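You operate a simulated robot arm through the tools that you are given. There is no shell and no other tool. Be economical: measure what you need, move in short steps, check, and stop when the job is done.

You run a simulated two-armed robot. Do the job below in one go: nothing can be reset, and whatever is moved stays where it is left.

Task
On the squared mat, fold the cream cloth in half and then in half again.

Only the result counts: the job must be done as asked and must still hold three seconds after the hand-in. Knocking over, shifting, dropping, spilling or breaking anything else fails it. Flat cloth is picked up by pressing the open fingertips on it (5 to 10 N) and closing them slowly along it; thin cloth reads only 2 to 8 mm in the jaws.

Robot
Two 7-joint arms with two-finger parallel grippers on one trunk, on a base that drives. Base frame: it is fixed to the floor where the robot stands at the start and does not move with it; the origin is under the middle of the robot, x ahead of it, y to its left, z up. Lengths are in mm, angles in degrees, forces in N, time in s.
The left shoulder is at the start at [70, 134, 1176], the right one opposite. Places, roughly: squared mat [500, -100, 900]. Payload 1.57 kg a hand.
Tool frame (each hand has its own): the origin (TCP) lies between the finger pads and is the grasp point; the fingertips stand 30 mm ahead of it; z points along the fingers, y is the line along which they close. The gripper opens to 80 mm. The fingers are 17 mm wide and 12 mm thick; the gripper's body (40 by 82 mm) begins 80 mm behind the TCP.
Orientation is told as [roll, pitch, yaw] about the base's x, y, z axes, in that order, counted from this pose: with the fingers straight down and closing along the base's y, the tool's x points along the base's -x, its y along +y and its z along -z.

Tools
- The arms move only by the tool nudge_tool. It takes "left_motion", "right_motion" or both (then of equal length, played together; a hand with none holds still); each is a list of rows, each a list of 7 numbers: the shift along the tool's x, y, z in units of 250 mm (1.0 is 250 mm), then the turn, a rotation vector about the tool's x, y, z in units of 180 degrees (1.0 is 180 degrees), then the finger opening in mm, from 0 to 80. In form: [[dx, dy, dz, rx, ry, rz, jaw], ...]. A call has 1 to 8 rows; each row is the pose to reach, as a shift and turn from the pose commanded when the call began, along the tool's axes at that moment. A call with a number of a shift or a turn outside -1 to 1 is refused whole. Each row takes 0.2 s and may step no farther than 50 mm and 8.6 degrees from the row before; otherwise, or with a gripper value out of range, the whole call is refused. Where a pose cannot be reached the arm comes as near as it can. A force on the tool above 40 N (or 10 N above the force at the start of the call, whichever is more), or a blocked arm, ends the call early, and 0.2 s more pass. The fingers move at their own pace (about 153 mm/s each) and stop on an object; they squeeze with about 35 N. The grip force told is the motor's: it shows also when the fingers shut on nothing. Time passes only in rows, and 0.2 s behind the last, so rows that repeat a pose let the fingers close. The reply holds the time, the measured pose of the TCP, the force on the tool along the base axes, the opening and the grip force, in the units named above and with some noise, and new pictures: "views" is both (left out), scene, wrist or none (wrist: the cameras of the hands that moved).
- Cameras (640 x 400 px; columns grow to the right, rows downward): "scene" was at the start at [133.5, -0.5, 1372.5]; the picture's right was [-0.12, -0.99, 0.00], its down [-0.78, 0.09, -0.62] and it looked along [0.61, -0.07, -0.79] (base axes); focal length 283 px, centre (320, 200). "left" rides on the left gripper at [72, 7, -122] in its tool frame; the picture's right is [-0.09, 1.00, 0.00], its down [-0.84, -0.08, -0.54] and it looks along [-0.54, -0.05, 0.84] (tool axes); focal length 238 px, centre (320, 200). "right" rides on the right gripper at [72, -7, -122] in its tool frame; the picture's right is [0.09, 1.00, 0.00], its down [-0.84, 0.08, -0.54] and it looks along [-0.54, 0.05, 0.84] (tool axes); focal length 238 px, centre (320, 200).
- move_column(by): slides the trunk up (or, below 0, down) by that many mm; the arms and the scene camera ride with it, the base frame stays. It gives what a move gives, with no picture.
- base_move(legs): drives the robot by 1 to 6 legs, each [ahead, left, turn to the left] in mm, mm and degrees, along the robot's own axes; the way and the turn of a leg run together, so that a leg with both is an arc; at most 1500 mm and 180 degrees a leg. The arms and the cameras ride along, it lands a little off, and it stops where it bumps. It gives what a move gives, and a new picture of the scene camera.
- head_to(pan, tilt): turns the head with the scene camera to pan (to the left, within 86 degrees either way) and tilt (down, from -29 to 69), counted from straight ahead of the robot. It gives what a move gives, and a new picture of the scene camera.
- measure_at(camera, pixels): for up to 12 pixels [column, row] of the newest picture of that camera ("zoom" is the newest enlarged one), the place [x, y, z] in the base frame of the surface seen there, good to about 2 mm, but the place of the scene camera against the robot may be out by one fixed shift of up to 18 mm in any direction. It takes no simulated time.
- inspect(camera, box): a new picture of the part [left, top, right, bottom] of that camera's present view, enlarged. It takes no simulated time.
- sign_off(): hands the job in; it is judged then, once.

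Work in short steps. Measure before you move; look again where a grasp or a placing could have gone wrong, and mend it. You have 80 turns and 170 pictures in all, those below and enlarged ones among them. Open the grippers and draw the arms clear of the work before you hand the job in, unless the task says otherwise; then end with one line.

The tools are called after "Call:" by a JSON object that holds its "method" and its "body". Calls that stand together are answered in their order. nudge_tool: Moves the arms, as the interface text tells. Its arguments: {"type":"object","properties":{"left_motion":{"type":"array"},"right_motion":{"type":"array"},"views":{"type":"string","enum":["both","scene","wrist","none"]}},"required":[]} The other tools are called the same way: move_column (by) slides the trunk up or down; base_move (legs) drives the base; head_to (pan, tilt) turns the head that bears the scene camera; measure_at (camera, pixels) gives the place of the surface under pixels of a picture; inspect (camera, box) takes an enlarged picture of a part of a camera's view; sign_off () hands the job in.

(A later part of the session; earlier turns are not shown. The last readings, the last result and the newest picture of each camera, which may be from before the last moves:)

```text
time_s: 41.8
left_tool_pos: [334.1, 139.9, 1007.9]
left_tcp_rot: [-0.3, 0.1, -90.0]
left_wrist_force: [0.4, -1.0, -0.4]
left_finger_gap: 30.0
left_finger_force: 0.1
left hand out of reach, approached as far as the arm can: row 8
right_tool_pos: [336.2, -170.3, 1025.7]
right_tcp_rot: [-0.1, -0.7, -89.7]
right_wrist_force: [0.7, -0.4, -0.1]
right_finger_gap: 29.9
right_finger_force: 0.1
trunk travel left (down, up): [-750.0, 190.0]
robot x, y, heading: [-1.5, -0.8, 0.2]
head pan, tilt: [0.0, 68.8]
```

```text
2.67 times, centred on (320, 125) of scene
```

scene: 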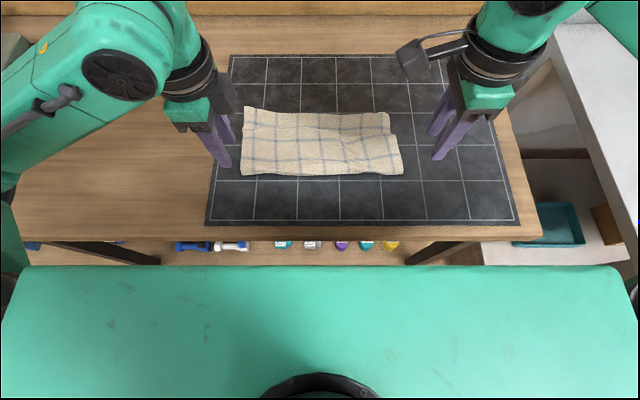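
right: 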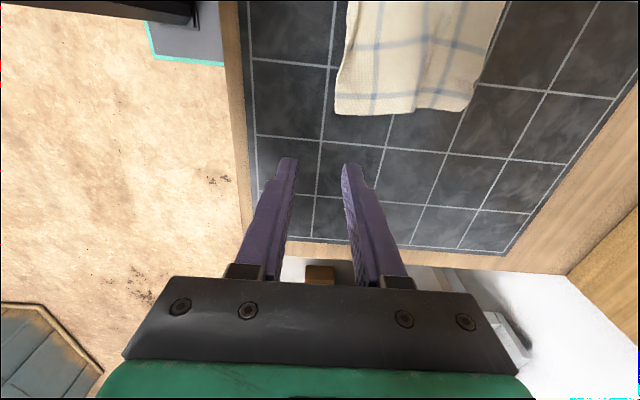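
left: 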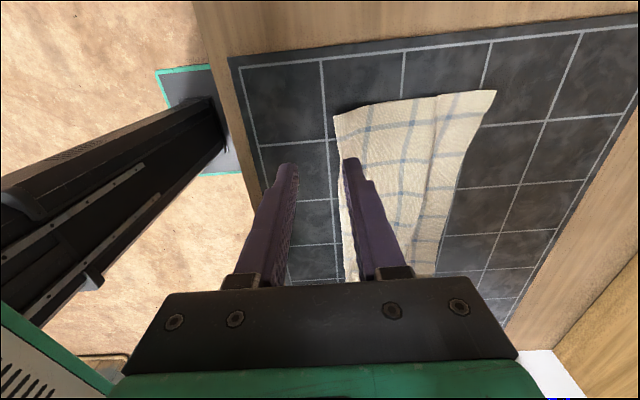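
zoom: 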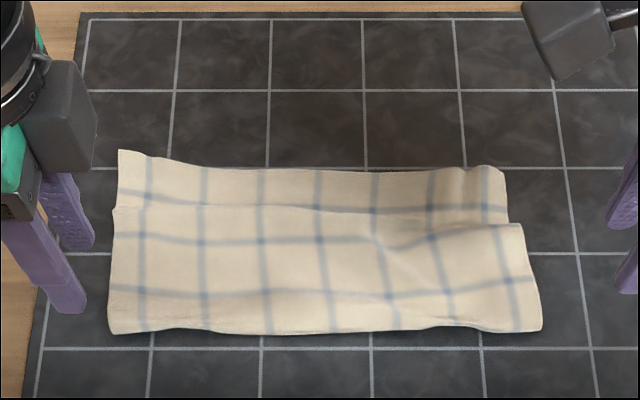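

Now the upper layer is short of the lower by ~40 mm, so I only need to draw the upper edge forward ~40. I measure the corners and turn the hands back to yaw 0.

Call:
{"method": "measure_at", "body": {"camera": "zoom", "pixels": [[116, 212], [200, 210], [370, 212], [440, 225], [518, 230], [121, 155], [250, 172], [370, 174], [498, 172], [112, 328], [320, 328], [538, 325]]}}

Call:
{"method": "nudge_tool", "body": {"left_motion": [[-0.01, 0.1, 0, 0, 0, -0.047, 30], [-0.02, 0.2, 0, 0, 0, -0.094, 30], [-0.03, 0.3, 0, 0, 0, -0.141, 30], [-0.04, 0.384, 0, 0, 0, -0.188, 30], [-0.04, 0.384, 0.05, 0, 0, -0.235, 30], [-0.04, 0.384, 0.1, 0, 0, -0.282, 30], [-0.04, 0.384, 0.15, 0, 0, -0.329, 30], [-0.04, 0.384, 0.15, 0, 0, -0.376, 30]], "right_motion": [[0.02, 0.1, 0, 0, 0, -0.047, 30], [0.04, 0.2, 0, 0, 0, -0.094, 30], [0.08, 0.3, 0, 0, 0, -0.141, 30], [0.12, 0.376, 0.05, 0, 0, -0.188, 30], [0.18, 0.376, 0.1, 0, 0, -0.235, 30], [0.18, 0.376, 0.15, 0, 0, -0.282, 30], [0.18, 0.376, 0.2, 0, 0, -0.329, 30], [0.18, 0.376, 0.2, 0, 0, -0.376, 30]], "views": "none"}}

Call:
{"method": "nudge_tool", "body": {"left_motion": [[0, 0, 0, 0, 0, -0.04, 30], [0, 0, 0, 0, 0, -0.08, 30], [0, 0, 0, 0, 0, -0.124, 30]], "right_motion": [[0, 0, 0, 0, 0, -0.04, 30], [0, 0, 0, 0, 0, -0.08, 30], [0, 0, 0, 0, 0, -0.122, 30]]}}

```text
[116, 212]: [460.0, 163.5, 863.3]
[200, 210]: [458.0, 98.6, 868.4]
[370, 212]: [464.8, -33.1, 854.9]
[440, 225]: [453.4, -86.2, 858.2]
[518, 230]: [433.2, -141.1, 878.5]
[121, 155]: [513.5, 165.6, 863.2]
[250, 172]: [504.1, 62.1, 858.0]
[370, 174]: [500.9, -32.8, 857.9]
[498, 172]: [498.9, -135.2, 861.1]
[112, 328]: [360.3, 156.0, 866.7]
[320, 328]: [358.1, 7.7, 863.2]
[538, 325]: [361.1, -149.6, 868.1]
```

```text
time_s: 43.6
left_tool_pos: [432.2, 132.0, 968.5]
left_tcp_rot: [0.0, 0.0, -22.1]
left_wrist_force: [-0.3, 0.0, -0.7]
left_finger_gap: 30.2
left_finger_force: 0.2
right_tool_pos: [428.5, -125.5, 974.5]
right_tcp_rot: [-0.8, -0.1, -21.8]
right_wrist_force: [-0.1, -0.3, 0.2]
right_finger_gap: 29.9
right_finger_force: 0.1
trunk travel left (down, up): [-750.0, 190.0]
robot x, y, heading: [3.2, 0.3, 0.2]
head pan, tilt: [0.0, 68.8]
```

```text
time_s: 44.4
left_tool_pos: [432.3, 132.7, 967.6]
left_tcp_rot: [0.0, 0.1, 0.2]
left_wrist_force: [-0.2, 0.1, -0.4]
left_finger_gap: 30.1
left_finger_force: 0.0
right_tool_pos: [428.6, -124.7, 975.1]
right_tcp_rot: [-0.8, 0.2, 0.1]
right_wrist_force: [1.1, 0.4, 0.7]
right_finger_gap: 29.9
right_finger_force: 0.1
trunk travel left (down, up): [-750.0, 190.0]
robot x, y, heading: [-0.6, 4.9, 0.1]
head pan, tilt: [0.0, 68.8]
```

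scene: 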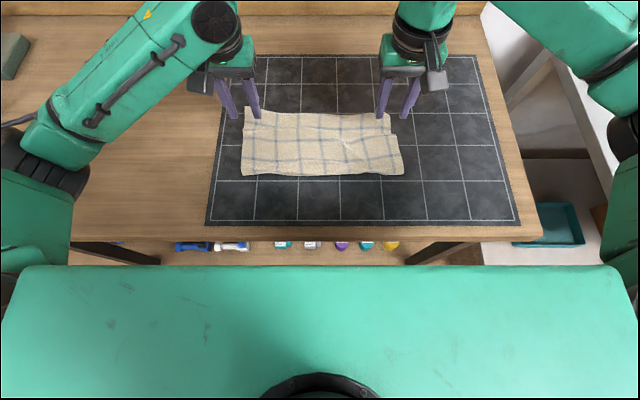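
right: 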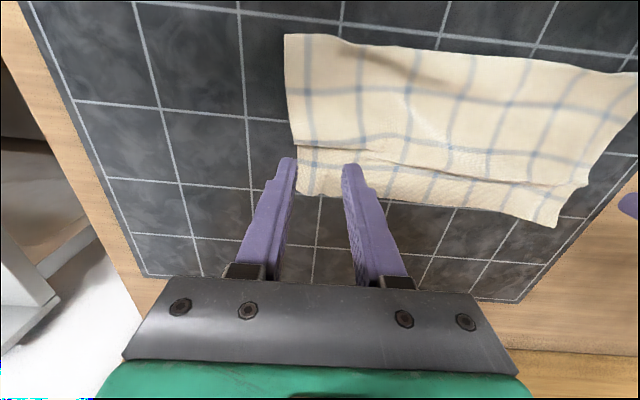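
left: 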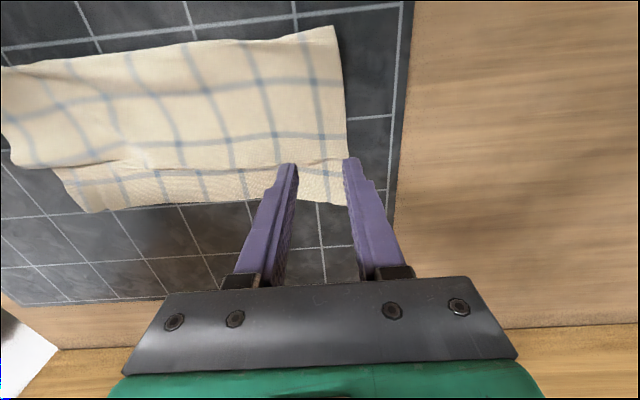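

I measure the edges with the wrist cameras.

Call:
{"method": "measure_at", "body": {"camera": "right", "pixels": [[298, 143], [315, 147], [360, 148], [420, 165], [500, 180], [305, 190], [400, 197], [553, 224], [288, 38], [584, 182]]}}

Call:
{"method": "measure_at", "body": {"camera": "left", "pixels": [[342, 155], [320, 158], [260, 165], [170, 166], [30, 163], [322, 200], [200, 200], [331, 32], [75, 180], [344, 100]]}}

Call:
{"method": "inspect", "body": {"camera": "left", "box": [0, 20, 400, 270]}}

```text
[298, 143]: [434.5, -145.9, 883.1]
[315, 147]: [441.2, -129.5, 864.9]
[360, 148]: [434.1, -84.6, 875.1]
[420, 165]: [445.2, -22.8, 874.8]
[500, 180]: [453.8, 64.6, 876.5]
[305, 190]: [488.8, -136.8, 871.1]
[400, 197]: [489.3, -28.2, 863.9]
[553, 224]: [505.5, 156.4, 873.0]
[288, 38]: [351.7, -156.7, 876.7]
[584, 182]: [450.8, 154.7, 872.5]
```

```text
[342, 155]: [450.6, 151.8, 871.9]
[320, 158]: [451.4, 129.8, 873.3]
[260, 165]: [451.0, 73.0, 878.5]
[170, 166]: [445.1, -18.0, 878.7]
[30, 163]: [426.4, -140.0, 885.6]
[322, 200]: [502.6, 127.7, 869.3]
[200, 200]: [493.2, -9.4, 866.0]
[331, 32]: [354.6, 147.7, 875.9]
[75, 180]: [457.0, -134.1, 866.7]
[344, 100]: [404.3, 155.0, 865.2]
```

```text
1.60 times, centred on (200, 145) of left
```

zoom: 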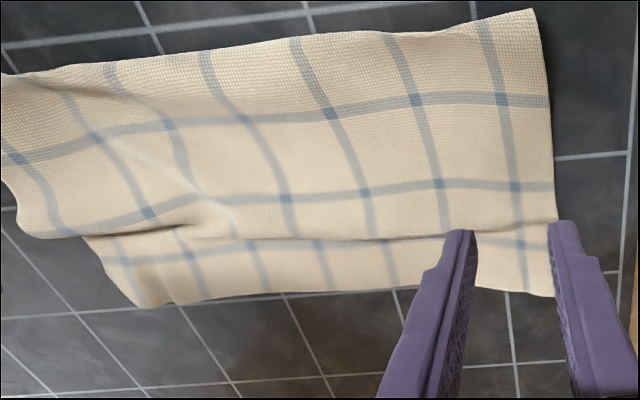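

Upper edge corners: (451,154) and (432,-146); lower edge is 55 mm farther. I descend lightly onto just the upper layer near its corners.

Call:
{"method": "nudge_tool", "body": {"left_motion": [[-0.024, -0.012, 0.13, 0, 0, 0, 30], [-0.024, -0.012, 0.25, 0, 0, 0, 30], [-0.024, -0.012, 0.274, 0, 0, 0, 30]], "right_motion": [[0.028, 0.012, 0.15, 0, 0, 0, 30], [0.028, 0.012, 0.28, 0, 0, 0, 30], [0.028, 0.012, 0.304, 0, 0, 0, 30]], "views": "wrist"}}

```text
time_s: 45.2
left_tool_pos: [438.3, 130.3, 899.3]
left_tcp_rot: [0.0, 0.0, 0.1]
left_wrist_force: [-0.4, 0.2, 0.1]
left_finger_gap: 30.1
left_finger_force: 0.1
right_tool_pos: [421.1, -124.3, 896.8]
right_tcp_rot: [-0.8, 0.0, -0.1]
right_wrist_force: [0.0, -0.3, 1.3]
right_finger_gap: 30.1
right_finger_force: 0.1
trunk travel left (down, up): [-750.0, 190.0]
robot x, y, heading: [2.4, -0.6, 0.2]
head pan, tilt: [0.0, 68.8]
```

right: 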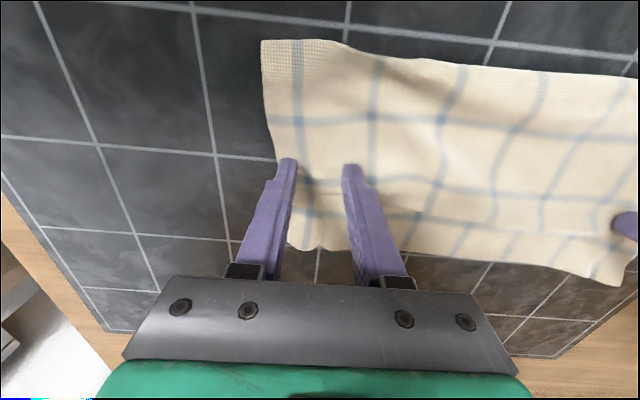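
left: 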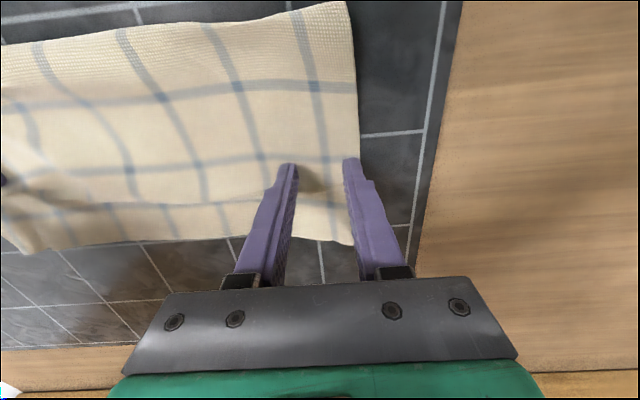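

Right just touches (1.3 N). I lower a little more, the left more, and read force.

Call:
{"method": "nudge_tool", "body": {"left_motion": [[0, 0, 0.008, 0, 0, 0, 30], [0, 0, 0.012, 0, 0, 0, 30]], "right_motion": [[0, 0, 0.002, 0, 0, 0, 30], [0, 0, 0.004, 0, 0, 0, 30]], "views": "none"}}

```text
time_s: 45.8
left_tool_pos: [438.2, 128.9, 897.1]
left_tcp_rot: [0.0, 0.1, 0.1]
left_wrist_force: [-0.2, -0.4, -0.1]
left_finger_gap: 30.2
left_finger_force: 0.2
right_tool_pos: [421.4, -124.0, 897.1]
right_tcp_rot: [-0.8, 0.2, -0.1]
right_wrist_force: [-0.1, -0.7, 1.3]
right_finger_gap: 30.2
right_finger_force: 0.5
trunk travel left (down, up): [-750.0, 190.0]
robot x, y, heading: [-0.2, 0.7, -0.0]
head pan, tilt: [0.0, 68.8]
```

Call:
{"method": "nudge_tool", "body": {"left_motion": [[0, 0, 0.006, 0, 0, 0, 30], [0, 0, 0.008, 0, 0, 0, 30]], "right_motion": [[0, 0, 0.004, 0, 0, 0, 30], [0, 0, 0.006, 0, 0, 0, 30]], "views": "none"}}

```text
time_s: 46.4
left_tool_pos: [438.5, 128.7, 894.5]
left_tcp_rot: [0.0, 0.0, -0.1]
left_wrist_force: [0.3, 0.3, 0.3]
left_finger_gap: 30.3
left_finger_force: 0.1
right_tool_pos: [421.4, -123.9, 895.8]
right_tcp_rot: [-0.8, 0.2, -0.2]
right_wrist_force: [1.2, -2.8, 4.7]
right_finger_gap: 30.6
right_finger_force: 0.1
trunk travel left (down, up): [-750.0, 190.0]
robot x, y, heading: [-0.5, -1.6, 0.2]
head pan, tilt: [0.0, 68.8]
```

Right at 4.7 N; left needs about 1 mm more. I add it and close both slowly.

Call:
{"method": "nudge_tool", "body": {"left_motion": [[0, 0, 0.006, 0, 0, 0, 30], [0, 0, 0.006, 0, 0, 0, 26], [0, 0, 0.006, 0, 0, 0, 21], [0, 0, 0.006, 0, 0, 0, 16], [0, 0, 0.006, 0, 0, 0, 11], [0, 0, 0.006, 0, 0, 0, 6], [0, 0, 0.006, 0, 0, 0, 0], [0, 0, 0.006, 0, 0, 0, 0]], "right_motion": [[0, 0, 0, 0, 0, 0, 30], [0, 0, 0, 0, 0, 0, 26], [0, 0, 0, 0, 0, 0, 21], [0, 0, 0, 0, 0, 0, 16], [0, 0, 0, 0, 0, 0, 11], [0, 0, 0, 0, 0, 0, 6], [0, 0, 0, 0, 0, 0, 0], [0, 0, 0, 0, 0, 0, 0]], "views": "wrist"}}

```text
time_s: 48.2
left_tool_pos: [437.5, 129.0, 894.2]
left_tcp_rot: [0.0, -0.1, 0.0]
left_wrist_force: [4.8, 6.0, 24.2]
left_finger_gap: 2.3
left_finger_force: 23.6
right_tool_pos: [420.8, -122.7, 896.0]
right_tcp_rot: [-0.8, 0.1, 0.0]
right_wrist_force: [0.3, 1.7, 1.4]
right_finger_gap: 2.1
right_finger_force: 23.6
trunk travel left (down, up): [-750.0, 190.0]
robot x, y, heading: [0.2, 2.2, -0.0]
head pan, tilt: [0.0, 68.8]
```

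right: 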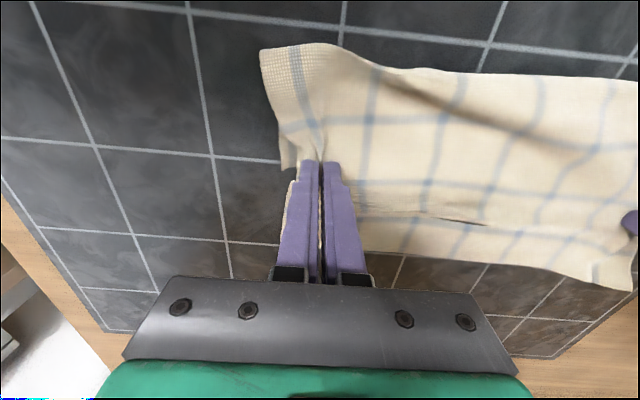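
left: 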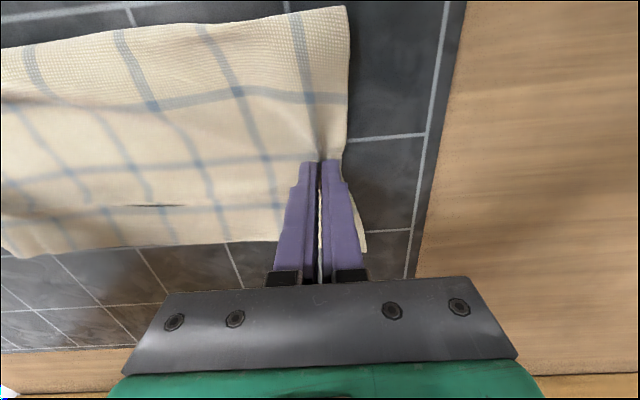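

Gaps near 2 mm suggest only one layer. I lift 35 mm to check the lower layer stays.

Call:
{"method": "nudge_tool", "body": {"left_motion": [[0, 0, -0.07, 0, 0, 0, 0], [0, 0, -0.14, 0, 0, 0, 0], [0, 0, -0.2, 0, 0, 0, 0]], "right_motion": [[0, 0, -0.07, 0, 0, 0, 0], [0, 0, -0.14, 0, 0, 0, 0], [0, 0, -0.2, 0, 0, 0, 0]]}}

Call:
{"method": "inspect", "body": {"camera": "scene", "box": [200, 50, 440, 200]}}

```text
time_s: 49.0
left_tool_pos: [438.7, 130.7, 941.5]
left_tcp_rot: [0.0, 0.1, 0.0]
left_wrist_force: [0.5, -1.7, 0.9]
left_finger_gap: 2.1
left_finger_force: 23.9
right_tool_pos: [422.4, -122.2, 944.9]
right_tcp_rot: [-0.9, 0.3, -0.1]
right_wrist_force: [1.0, 2.7, -0.2]
right_finger_gap: 2.0
right_finger_force: 23.2
trunk travel left (down, up): [-750.0, 190.0]
robot x, y, heading: [0.8, -0.8, -0.0]
head pan, tilt: [0.0, 68.8]
```

scene: 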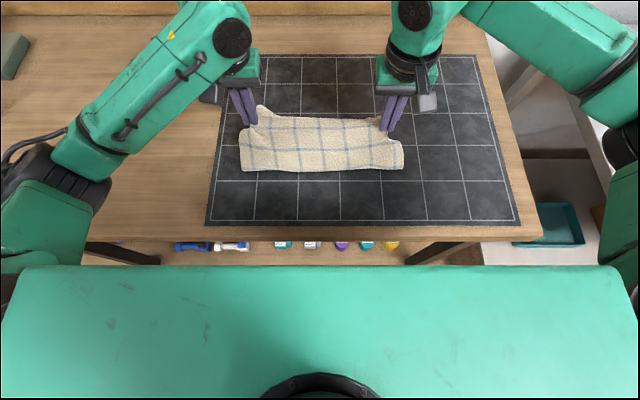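
right: 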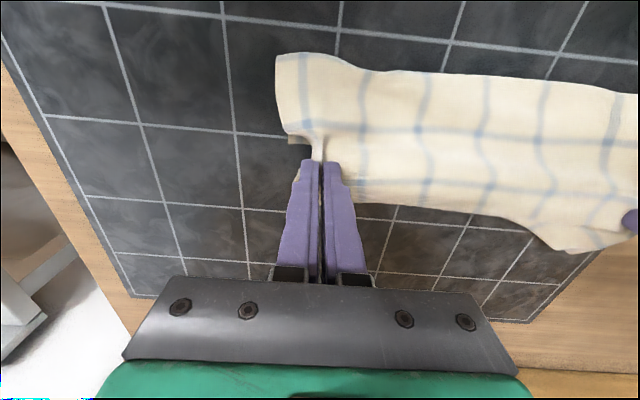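
left: 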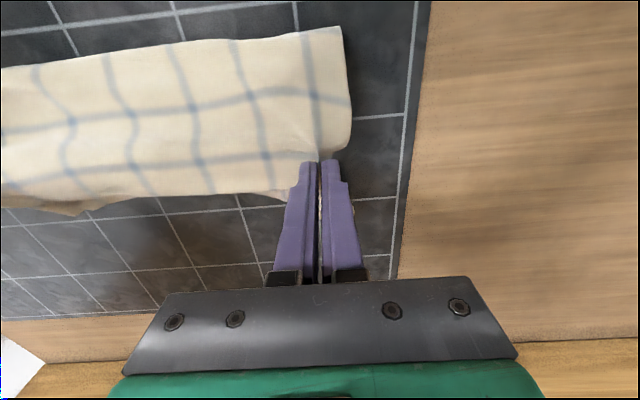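

```text
2.67 times, centred on (320, 125) of scene
```

zoom: 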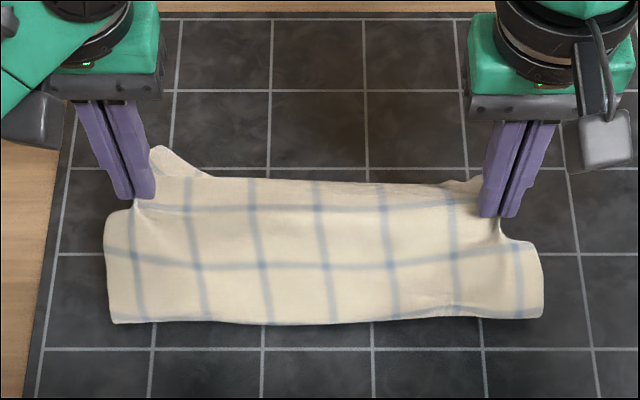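

I check whether the left grip also holds the lower layer by measuring heights around (165,160) in the zoom and in the wrist pictures.

Call:
{"method": "measure_at", "body": {"camera": "zoom", "pixels": [[156, 152], [170, 165], [200, 176], [185, 185], [250, 190], [320, 195], [455, 185], [475, 182], [120, 225], [525, 250]]}}

Call:
{"method": "inspect", "body": {"camera": "left", "box": [160, 60, 480, 260]}}

Call:
{"method": "inspect", "body": {"camera": "right", "box": [200, 40, 640, 315]}}

```text
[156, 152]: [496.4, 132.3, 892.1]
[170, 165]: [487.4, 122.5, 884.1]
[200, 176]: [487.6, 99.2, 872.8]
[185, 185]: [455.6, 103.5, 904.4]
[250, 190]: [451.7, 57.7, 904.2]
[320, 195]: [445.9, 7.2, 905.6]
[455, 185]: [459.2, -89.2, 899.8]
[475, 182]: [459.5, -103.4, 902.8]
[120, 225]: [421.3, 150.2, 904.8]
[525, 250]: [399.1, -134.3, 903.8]
```

```text
2.00 times, centred on (320, 160) of left
```

zoom: 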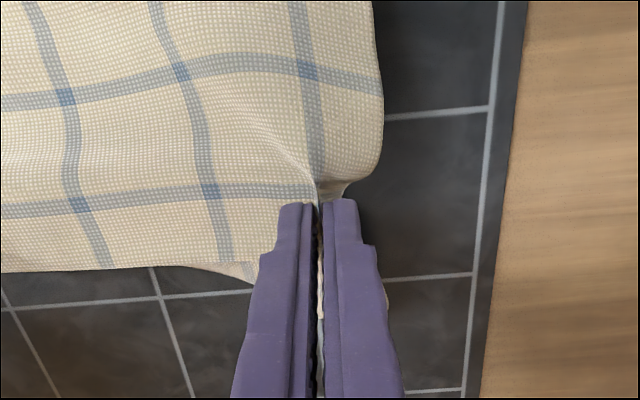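

```text
1.45 times, centred on (420, 178) of right
```

zoom: 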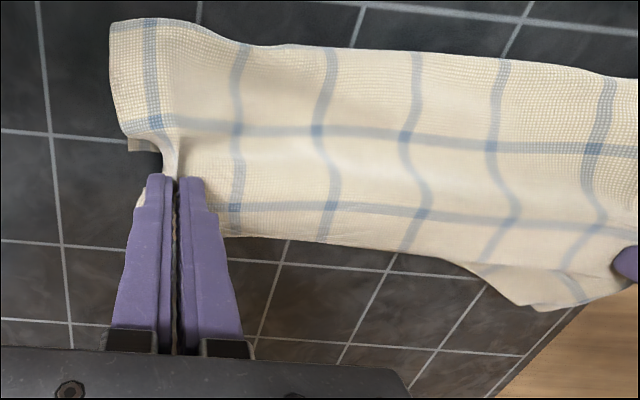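

Heights (892 at the lower corner) show the lower layer came along. I set it back down and release; then I'll grip only the lower layer's single overhang, hang the whole cloth like a curtain, and re-lay it folded from there.

Call:
{"method": "nudge_tool", "body": {"left_motion": [[0, 0, 0.1, 0, 0, 0, 0], [0, 0, 0.185, 0, 0, 0, 0], [0, 0.01, 0.188, 0, 0, 0, 12], [0, 0.01, 0.188, 0, 0, 0, 24], [0, 0.01, 0.188, 0, 0, 0, 36], [0, 0.01, 0.1, 0, 0, 0, 36], [0, 0.01, -0.05, 0, 0, 0, 30], [0, 0.01, -0.15, 0, 0, 0, 30]], "right_motion": [[0, 0, 0.1, 0, 0, 0, 0], [0, 0, 0.19, 0, 0, 0, 0], [0, -0.01, 0.194, 0, 0, 0, 12], [0, -0.01, 0.194, 0, 0, 0, 24], [0, -0.01, 0.194, 0, 0, 0, 36], [0, -0.01, 0.1, 0, 0, 0, 36], [0, -0.01, -0.05, 0, 0, 0, 30], [0, -0.01, -0.15, 0, 0, 0, 30]]}}

Call:
{"method": "inspect", "body": {"camera": "scene", "box": [200, 50, 440, 200]}}

```text
time_s: 50.8
left_tool_pos: [437.1, 133.1, 980.2]
left_tcp_rot: [0.0, 0.1, 0.1]
left_wrist_force: [0.6, -0.8, 0.3]
left_finger_gap: 29.9
left_finger_force: 0.1
right_tool_pos: [421.0, -124.0, 983.4]
right_tcp_rot: [-0.7, 0.2, -0.1]
right_wrist_force: [-0.2, -0.4, 0.2]
right_finger_gap: 30.0
right_finger_force: 0.0
trunk travel left (down, up): [-750.0, 190.0]
robot x, y, heading: [-0.4, -0.4, -0.1]
head pan, tilt: [0.0, 68.8]
```

scene: 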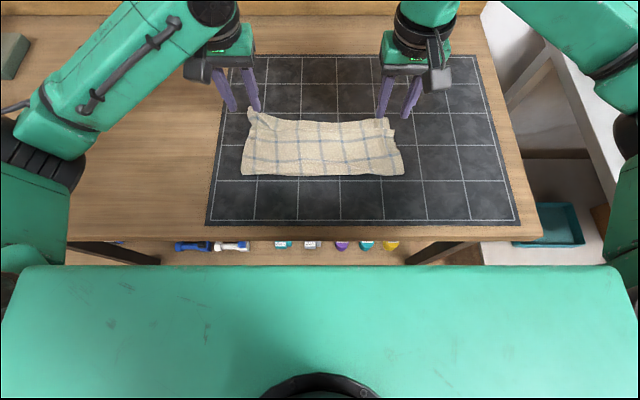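
right: 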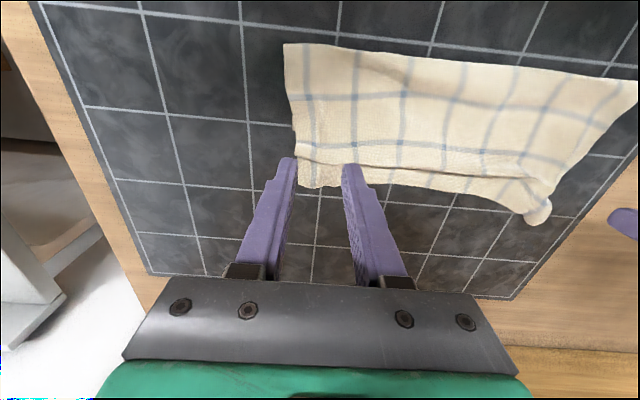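
left: 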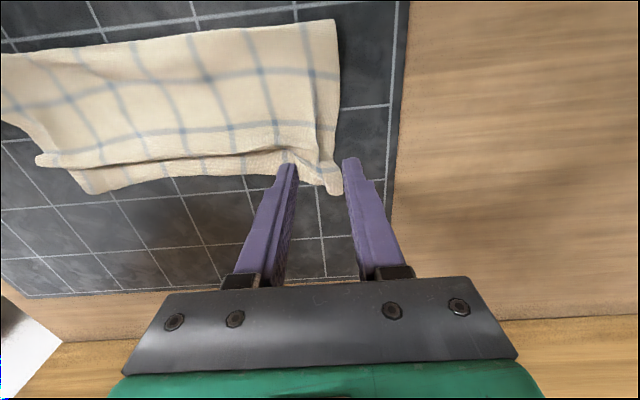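

```text
2.67 times, centred on (320, 125) of scene
```

zoom: 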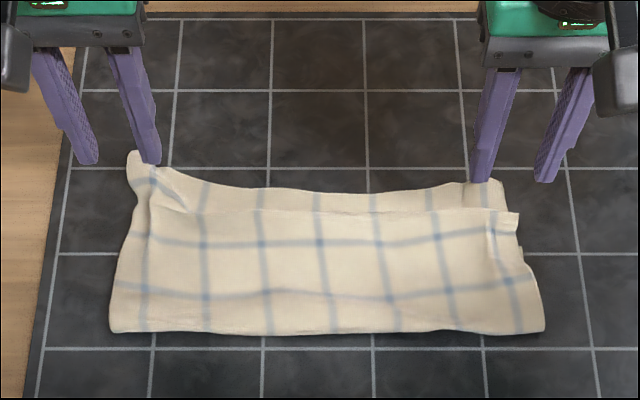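

The overhang is now ~20–30 mm. I zoom in on both far corners and measure.

Call:
{"method": "inspect", "body": {"camera": "left", "box": [80, 100, 400, 300]}}

Call:
{"method": "measure_at", "body": {"camera": "zoom", "pixels": [[515, 180], [485, 165], [420, 120], [400, 150], [300, 125], [200, 165], [300, 108], [200, 128], [30, 180], [505, 100], [450, 110]]}}

Call:
{"method": "inspect", "body": {"camera": "right", "box": [250, 100, 570, 300]}}

Call:
{"method": "measure_at", "body": {"camera": "zoom", "pixels": [[95, 88], [110, 170], [170, 165], [240, 138], [250, 168], [350, 145], [350, 190], [450, 205], [85, 80], [560, 245], [590, 215], [400, 145]]}}

```text
2.00 times, centred on (240, 200) of left
```

zoom: 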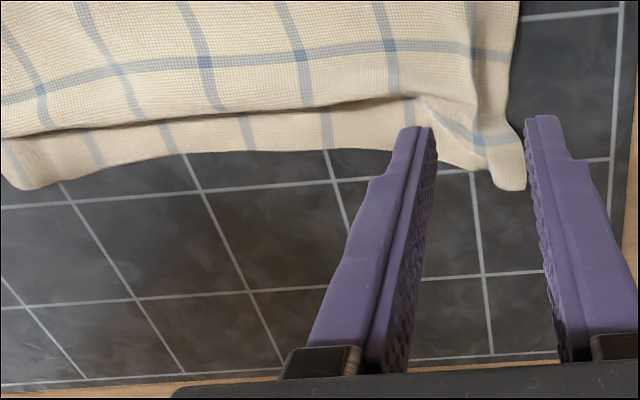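

```text
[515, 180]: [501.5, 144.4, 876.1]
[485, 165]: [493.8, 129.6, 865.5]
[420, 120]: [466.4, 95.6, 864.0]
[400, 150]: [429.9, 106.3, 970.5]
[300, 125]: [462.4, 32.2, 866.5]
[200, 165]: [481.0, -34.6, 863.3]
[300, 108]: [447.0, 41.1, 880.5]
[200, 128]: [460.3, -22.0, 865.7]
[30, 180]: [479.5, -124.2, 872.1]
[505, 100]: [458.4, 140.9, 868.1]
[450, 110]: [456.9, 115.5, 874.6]
```

```text
2.00 times, centred on (410, 200) of right
```

zoom: 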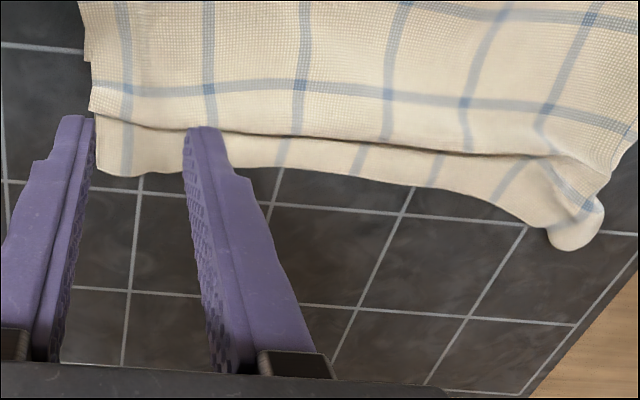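

```text
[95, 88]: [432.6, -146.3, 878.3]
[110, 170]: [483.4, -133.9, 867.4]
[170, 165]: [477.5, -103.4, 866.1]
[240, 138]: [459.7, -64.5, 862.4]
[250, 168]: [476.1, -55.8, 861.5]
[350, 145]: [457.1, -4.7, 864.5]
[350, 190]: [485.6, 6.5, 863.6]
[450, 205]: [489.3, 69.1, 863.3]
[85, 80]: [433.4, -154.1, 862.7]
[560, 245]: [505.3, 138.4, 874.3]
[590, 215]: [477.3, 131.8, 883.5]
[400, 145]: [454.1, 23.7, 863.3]
```

Overhang is enough: I go for the right at (472,-115) and the left at (481,129), jaws narrower, to just above contact.

Call:
{"method": "nudge_tool", "body": {"left_motion": [[-0.09, -0.01, 0.06, 0, 0, 0, 22], [-0.176, -0.016, 0.15, 0, 0, 0, 22], [-0.176, -0.016, 0.27, 0, 0, 0, 22], [-0.176, -0.016, 0.333, 0, 0, 0, 22]], "right_motion": [[-0.1, 0.02, 0.06, 0, 0, 0, 26], [-0.204, 0.036, 0.15, 0, 0, 0, 26], [-0.204, 0.036, 0.27, 0, 0, 0, 26], [-0.204, 0.036, 0.342, 0, 0, 0, 26]], "views": "wrist"}}

```text
time_s: 51.8
left_tool_pos: [484.4, 127.9, 898.4]
left_tcp_rot: [0.0, 0.1, 0.0]
left_wrist_force: [0.0, 0.3, 0.4]
left_finger_gap: 21.9
left_finger_force: 0.1
right_tool_pos: [472.0, -117.3, 896.8]
right_tcp_rot: [-0.8, 0.2, -0.1]
right_wrist_force: [-0.3, 0.3, -0.5]
right_finger_gap: 26.0
right_finger_force: 0.1
trunk travel left (down, up): [-750.0, 190.0]
robot x, y, heading: [2.9, 1.4, 0.2]
head pan, tilt: [0.0, 68.8]
```

right: 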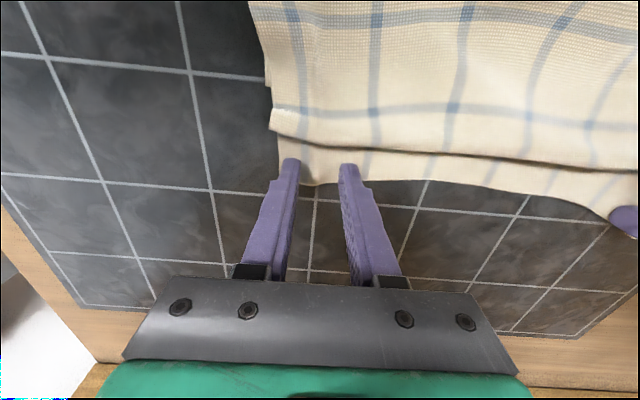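
left: 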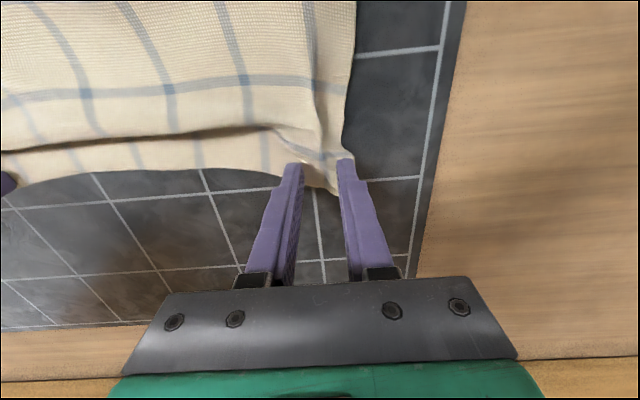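

Both tips are on the single lower layer. I press lightly and close slowly.

Call:
{"method": "nudge_tool", "body": {"left_motion": [[0.006, 0, 0.012, 0, 0, 0, 22], [0.006, 0, 0.0185, 0, 0, 0, 22], [0.006, 0, 0.0185, 0, 0, 0, 18], [0.006, 0, 0.0185, 0, 0, 0, 14], [0.006, 0, 0.0185, 0, 0, 0, 10], [0.006, 0, 0.0185, 0, 0, 0, 6], [0.006, 0, 0.0185, 0, 0, 0, 0], [0.006, 0, 0.0185, 0, 0, 0, 0]], "right_motion": [[0, 0, 0.007, 0, 0, 0, 26], [0, 0, 0.012, 0, 0, 0, 26], [0, 0, 0.012, 0, 0, 0, 21], [0, 0, 0.012, 0, 0, 0, 16], [0, 0, 0.012, 0, 0, 0, 11], [0, 0, 0.012, 0, 0, 0, 6], [0, 0, 0.012, 0, 0, 0, 0], [0, 0, 0.012, 0, 0, 0, 0]], "views": "wrist"}}

```text
time_s: 53.6
left_tool_pos: [482.3, 129.9, 894.8]
left_tcp_rot: [0.1, -0.2, 0.1]
left_wrist_force: [3.0, 3.9, 12.2]
left_finger_gap: 2.0
left_finger_force: 23.4
right_tool_pos: [471.8, -118.4, 895.3]
right_tcp_rot: [-0.8, 0.1, 0.0]
right_wrist_force: [0.3, 0.2, 1.6]
right_finger_gap: 1.9
right_finger_force: 23.9
trunk travel left (down, up): [-750.0, 190.0]
robot x, y, heading: [-0.5, -1.2, -0.1]
head pan, tilt: [0.0, 68.8]
```

right: 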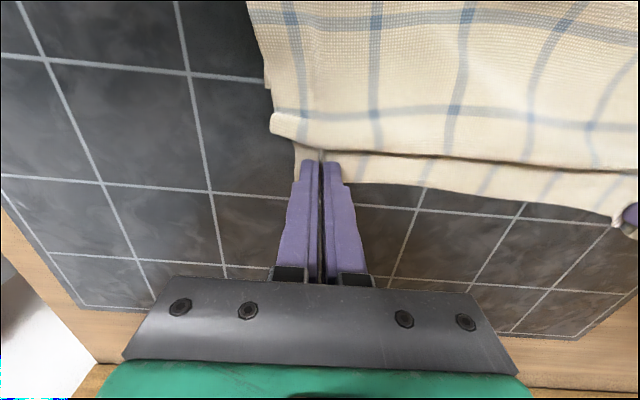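
left: 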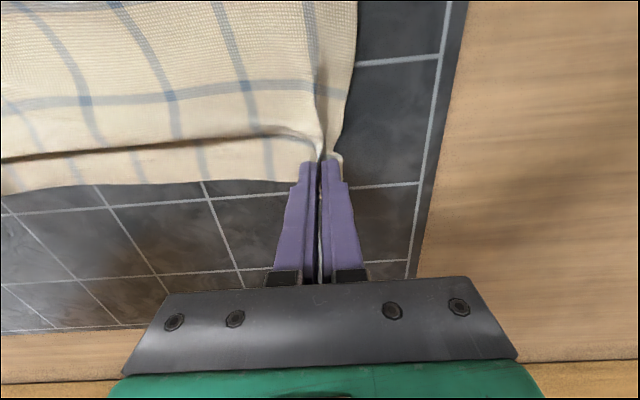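

Both are pinched. I lift straight up to unfurl the cloth like a curtain and check.

Call:
{"method": "nudge_tool", "body": {"left_motion": [[0, 0, -0.1, 0, 0, 0, 0], [0, 0, -0.2, 0, 0, 0, 0], [0, 0, -0.32, 0, 0, 0, 0], [0, 0, -0.44, 0, 0, 0, 0], [0, 0, -0.56, 0, 0, 0, 0], [0, 0, -0.68, 0, 0, 0, 0], [0, 0, -0.8, 0, 0, 0, 0]], "right_motion": [[-0.02, 0, -0.1, 0, 0, 0, 0], [-0.04, 0, -0.2, 0, 0, 0, 0], [-0.04, 0, -0.32, 0, 0, 0, 0], [-0.04, 0, -0.44, 0, 0, 0, 0], [-0.04, 0, -0.56, 0, 0, 0, 0], [-0.04, 0, -0.68, 0, 0, 0, 0], [-0.04, 0, -0.8, 0, 0, 0, 0]]}}

Call:
{"method": "inspect", "body": {"camera": "scene", "box": [200, 30, 440, 180]}}

```text
time_s: 55.2
left_tool_pos: [481.5, 128.9, 1095.7]
left_tcp_rot: [0.0, 0.1, 0.2]
left_wrist_force: [0.4, -1.0, 0.5]
left_finger_gap: 1.7
left_finger_force: 23.8
right_tool_pos: [482.4, -115.3, 1095.7]
right_tcp_rot: [-0.9, 0.2, -0.1]
right_wrist_force: [-0.7, 1.0, -0.8]
right_finger_gap: 2.0
right_finger_force: 24.5
trunk travel left (down, up): [-750.0, 190.0]
robot x, y, heading: [-1.4, -1.5, 0.0]
head pan, tilt: [0.0, 68.8]
```

scene: 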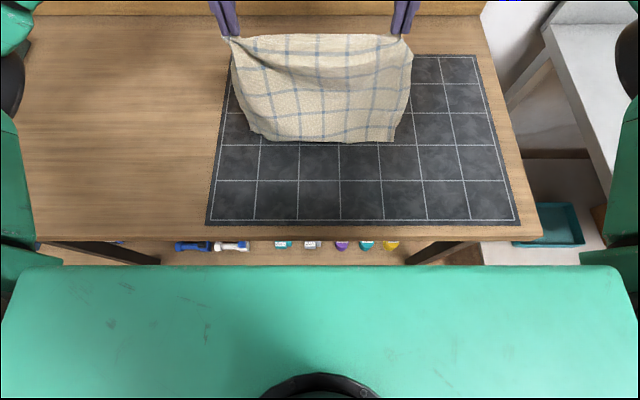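
right: 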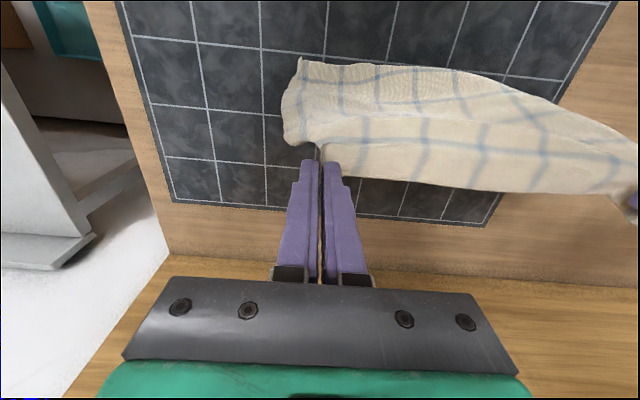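
left: 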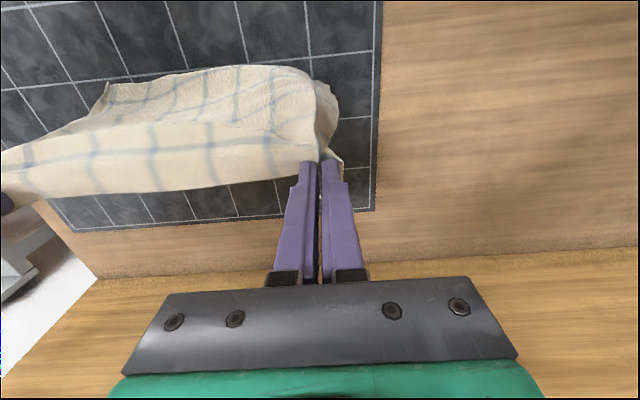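

```text
2.67 times, centred on (320, 105) of scene
```

zoom: 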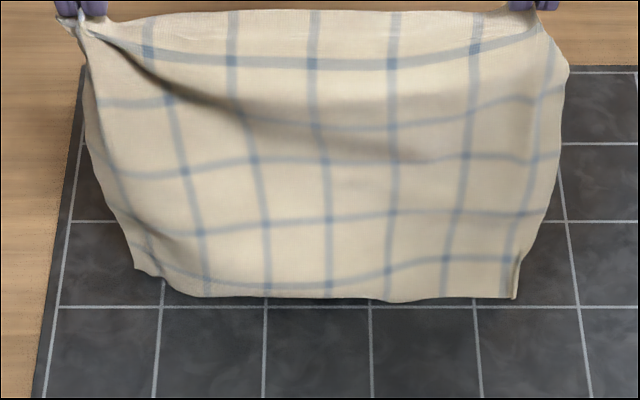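

Fully unfurled. I measure the bottom corners to see if the left one hangs free.

Call:
{"method": "measure_at", "body": {"camera": "zoom", "pixels": [[140, 265], [200, 292], [320, 295], [390, 298], [510, 295], [520, 260], [110, 200], [90, 100], [565, 90], [555, 180], [320, 160], [320, 15]]}}

Call:
{"method": "inspect", "body": {"camera": "left", "box": [60, 50, 380, 250]}}

```text
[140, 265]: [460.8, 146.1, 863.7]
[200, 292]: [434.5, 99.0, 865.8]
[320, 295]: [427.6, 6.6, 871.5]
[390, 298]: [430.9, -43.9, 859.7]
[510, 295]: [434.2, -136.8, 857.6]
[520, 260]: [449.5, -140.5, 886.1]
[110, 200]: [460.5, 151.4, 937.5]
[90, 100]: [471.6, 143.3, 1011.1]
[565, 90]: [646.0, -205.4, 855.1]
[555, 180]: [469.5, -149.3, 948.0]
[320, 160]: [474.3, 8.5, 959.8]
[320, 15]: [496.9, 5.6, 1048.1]
```

```text
2.00 times, centred on (220, 150) of left
```

zoom: 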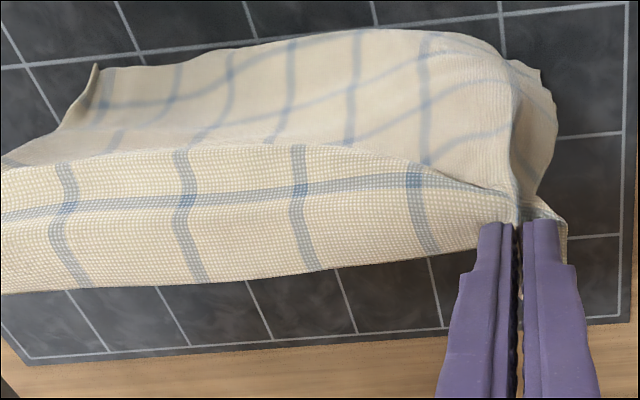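

The cloth hangs freely with its bottom edge on the mat. I raise it clear and a bit ahead, letting it settle.

Call:
{"method": "nudge_tool", "body": {"left_motion": [[-0.02, 0, -0.08, 0, 0, 0, 0], [-0.06, 0, -0.15, 0, 0, 0, 0], [-0.1, 0, -0.2, 0, 0, 0, 0], [-0.1, 0, -0.2, 0, 0, 0, 0], [-0.1, 0, -0.2, 0, 0, 0, 0], [-0.1, 0, -0.2, 0, 0, 0, 0]], "right_motion": [[-0.02, 0, -0.08, 0, 0, 0, 0], [-0.06, 0, -0.15, 0, 0, 0, 0], [-0.1, 0, -0.2, 0, 0, 0, 0], [-0.1, 0, -0.2, 0, 0, 0, 0], [-0.1, 0, -0.2, 0, 0, 0, 0], [-0.1, 0, -0.2, 0, 0, 0, 0]], "views": "scene"}}

Call:
{"method": "inspect", "body": {"camera": "scene", "box": [200, 10, 440, 160]}}

```text
time_s: 56.6
left_tool_pos: [507.4, 127.6, 1144.7]
left_tcp_rot: [-0.1, 0.1, 0.0]
left_wrist_force: [0.1, 0.7, 0.4]
left_finger_gap: 1.9
left_finger_force: 23.3
right_tool_pos: [509.4, -113.5, 1144.7]
right_tcp_rot: [-0.8, 0.2, -0.1]
right_wrist_force: [0.3, 0.1, -0.1]
right_finger_gap: 2.2
right_finger_force: 23.8
trunk travel left (down, up): [-750.0, 190.0]
robot x, y, heading: [-1.4, -2.3, -0.2]
head pan, tilt: [0.0, 68.8]
```

scene: 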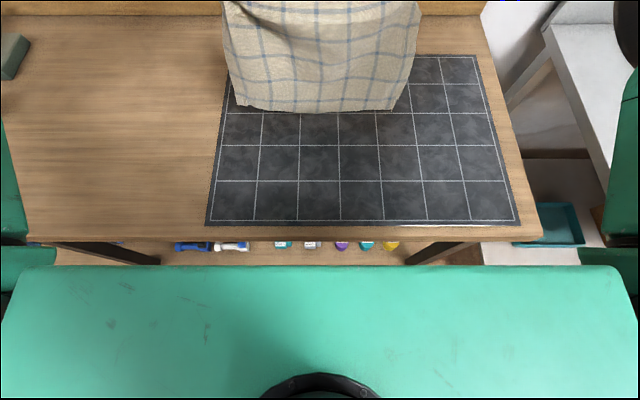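

```text
2.67 times, centred on (320, 85) of scene
```

zoom: 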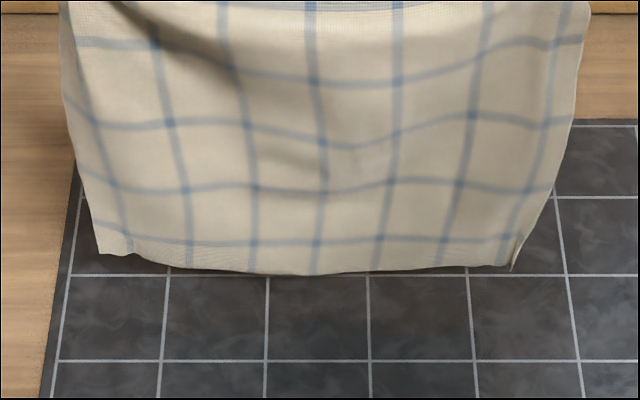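

A clean curtain, all corners free. I measure its bottom edge.

Call:
{"method": "measure_at", "body": {"camera": "zoom", "pixels": [[105, 248], [135, 250], [200, 262], [310, 268], [440, 262], [510, 262], [570, 110], [75, 110]]}}

```text
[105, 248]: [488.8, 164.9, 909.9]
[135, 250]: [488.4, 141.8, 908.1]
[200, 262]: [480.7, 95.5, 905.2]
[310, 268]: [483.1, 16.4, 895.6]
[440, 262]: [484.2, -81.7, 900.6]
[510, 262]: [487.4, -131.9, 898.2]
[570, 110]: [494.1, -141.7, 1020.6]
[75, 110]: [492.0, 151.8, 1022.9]
```

Bottom is ~45 mm above the mat. I lower while moving back so the lower half lays down trailing forward, stopping with about half the cloth still upright.

Call:
{"method": "nudge_tool", "body": {"left_motion": [[0.072, 0, 0.144, 0, 0, 0, 0], [0.172, 0, 0.224, 0, 0, 0, 0], [0.28, 0, 0.304, 0, 0, 0, 0], [0.384, 0, 0.404, 0, 0, 0, 0], [0.48, 0, 0.492, 0, 0, 0, 0], [0.56, 0, 0.572, 0, 0, 0, 0]], "right_motion": [[0.072, 0, 0.144, 0, 0, 0, 0], [0.172, 0, 0.224, 0, 0, 0, 0], [0.28, 0, 0.304, 0, 0, 0, 0], [0.384, 0, 0.404, 0, 0, 0, 0], [0.48, 0, 0.492, 0, 0, 0, 0], [0.56, 0, 0.572, 0, 0, 0, 0]]}}

Call:
{"method": "inspect", "body": {"camera": "scene", "box": [200, 50, 440, 200]}}

```text
time_s: 58.0
left_tool_pos: [364.5, 126.3, 1000.9]
left_tcp_rot: [0.1, 0.0, 0.0]
left_wrist_force: [-0.2, -0.1, 0.3]
left_finger_gap: 1.7
left_finger_force: 22.9
right_tool_pos: [367.6, -116.7, 1002.8]
right_tcp_rot: [-0.8, 0.2, -0.2]
right_wrist_force: [-0.5, -0.7, 0.1]
right_finger_gap: 2.2
right_finger_force: 23.3
trunk travel left (down, up): [-750.0, 190.0]
robot x, y, heading: [-2.0, 1.9, 0.3]
head pan, tilt: [0.0, 68.8]
```

scene: 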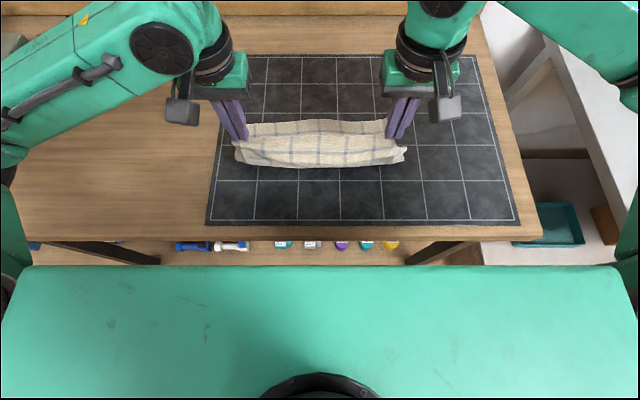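
right: 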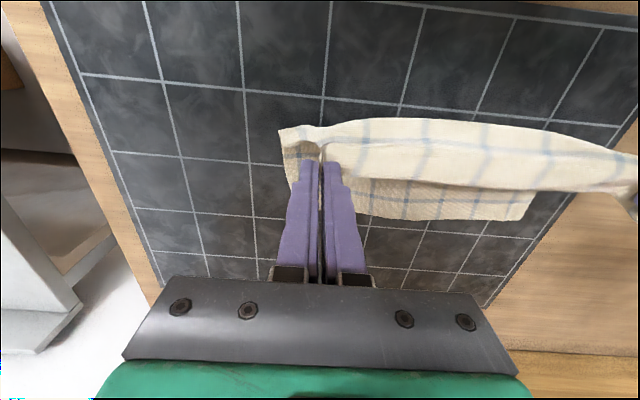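
left: 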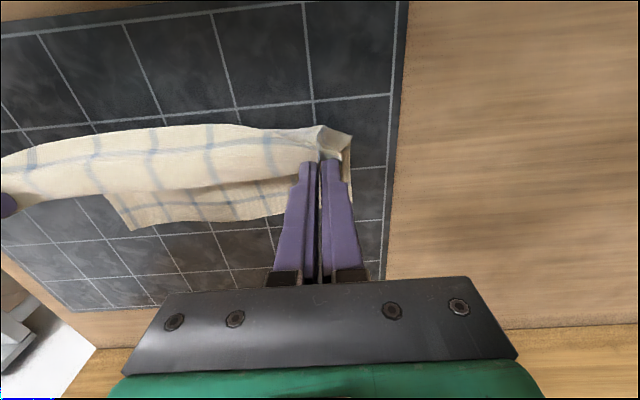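

```text
2.67 times, centred on (320, 125) of scene
```

zoom: 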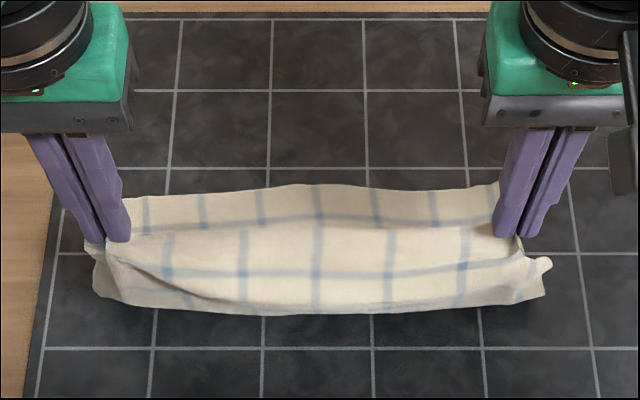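

Exactly as intended: lower half lies forward, upper half upright. I measure the lower far edge and crease location.

Call:
{"method": "measure_at", "body": {"camera": "right", "pixels": [[375, 208], [440, 215], [515, 216], [535, 185], [350, 200], [290, 175]]}}

Call:
{"method": "measure_at", "body": {"camera": "left", "pixels": [[133, 226], [200, 220], [270, 212], [118, 200], [345, 170], [350, 205]]}}

Call:
{"method": "measure_at", "body": {"camera": "zoom", "pixels": [[320, 310], [160, 302], [460, 305], [320, 190], [200, 198], [440, 193], [540, 290], [100, 290]]}}

```text
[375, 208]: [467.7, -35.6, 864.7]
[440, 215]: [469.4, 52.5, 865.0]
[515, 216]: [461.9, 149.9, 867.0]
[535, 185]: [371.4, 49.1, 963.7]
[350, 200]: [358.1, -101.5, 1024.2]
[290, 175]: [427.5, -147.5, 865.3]
```

```text
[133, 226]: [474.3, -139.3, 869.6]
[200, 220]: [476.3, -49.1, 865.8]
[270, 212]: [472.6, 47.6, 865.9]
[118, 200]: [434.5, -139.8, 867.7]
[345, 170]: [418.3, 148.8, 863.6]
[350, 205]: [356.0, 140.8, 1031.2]
```

```text
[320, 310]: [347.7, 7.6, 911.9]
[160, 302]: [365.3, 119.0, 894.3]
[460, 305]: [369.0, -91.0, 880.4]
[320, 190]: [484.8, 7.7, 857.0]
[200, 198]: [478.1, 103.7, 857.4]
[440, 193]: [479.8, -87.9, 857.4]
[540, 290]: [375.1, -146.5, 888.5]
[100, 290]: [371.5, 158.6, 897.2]
```

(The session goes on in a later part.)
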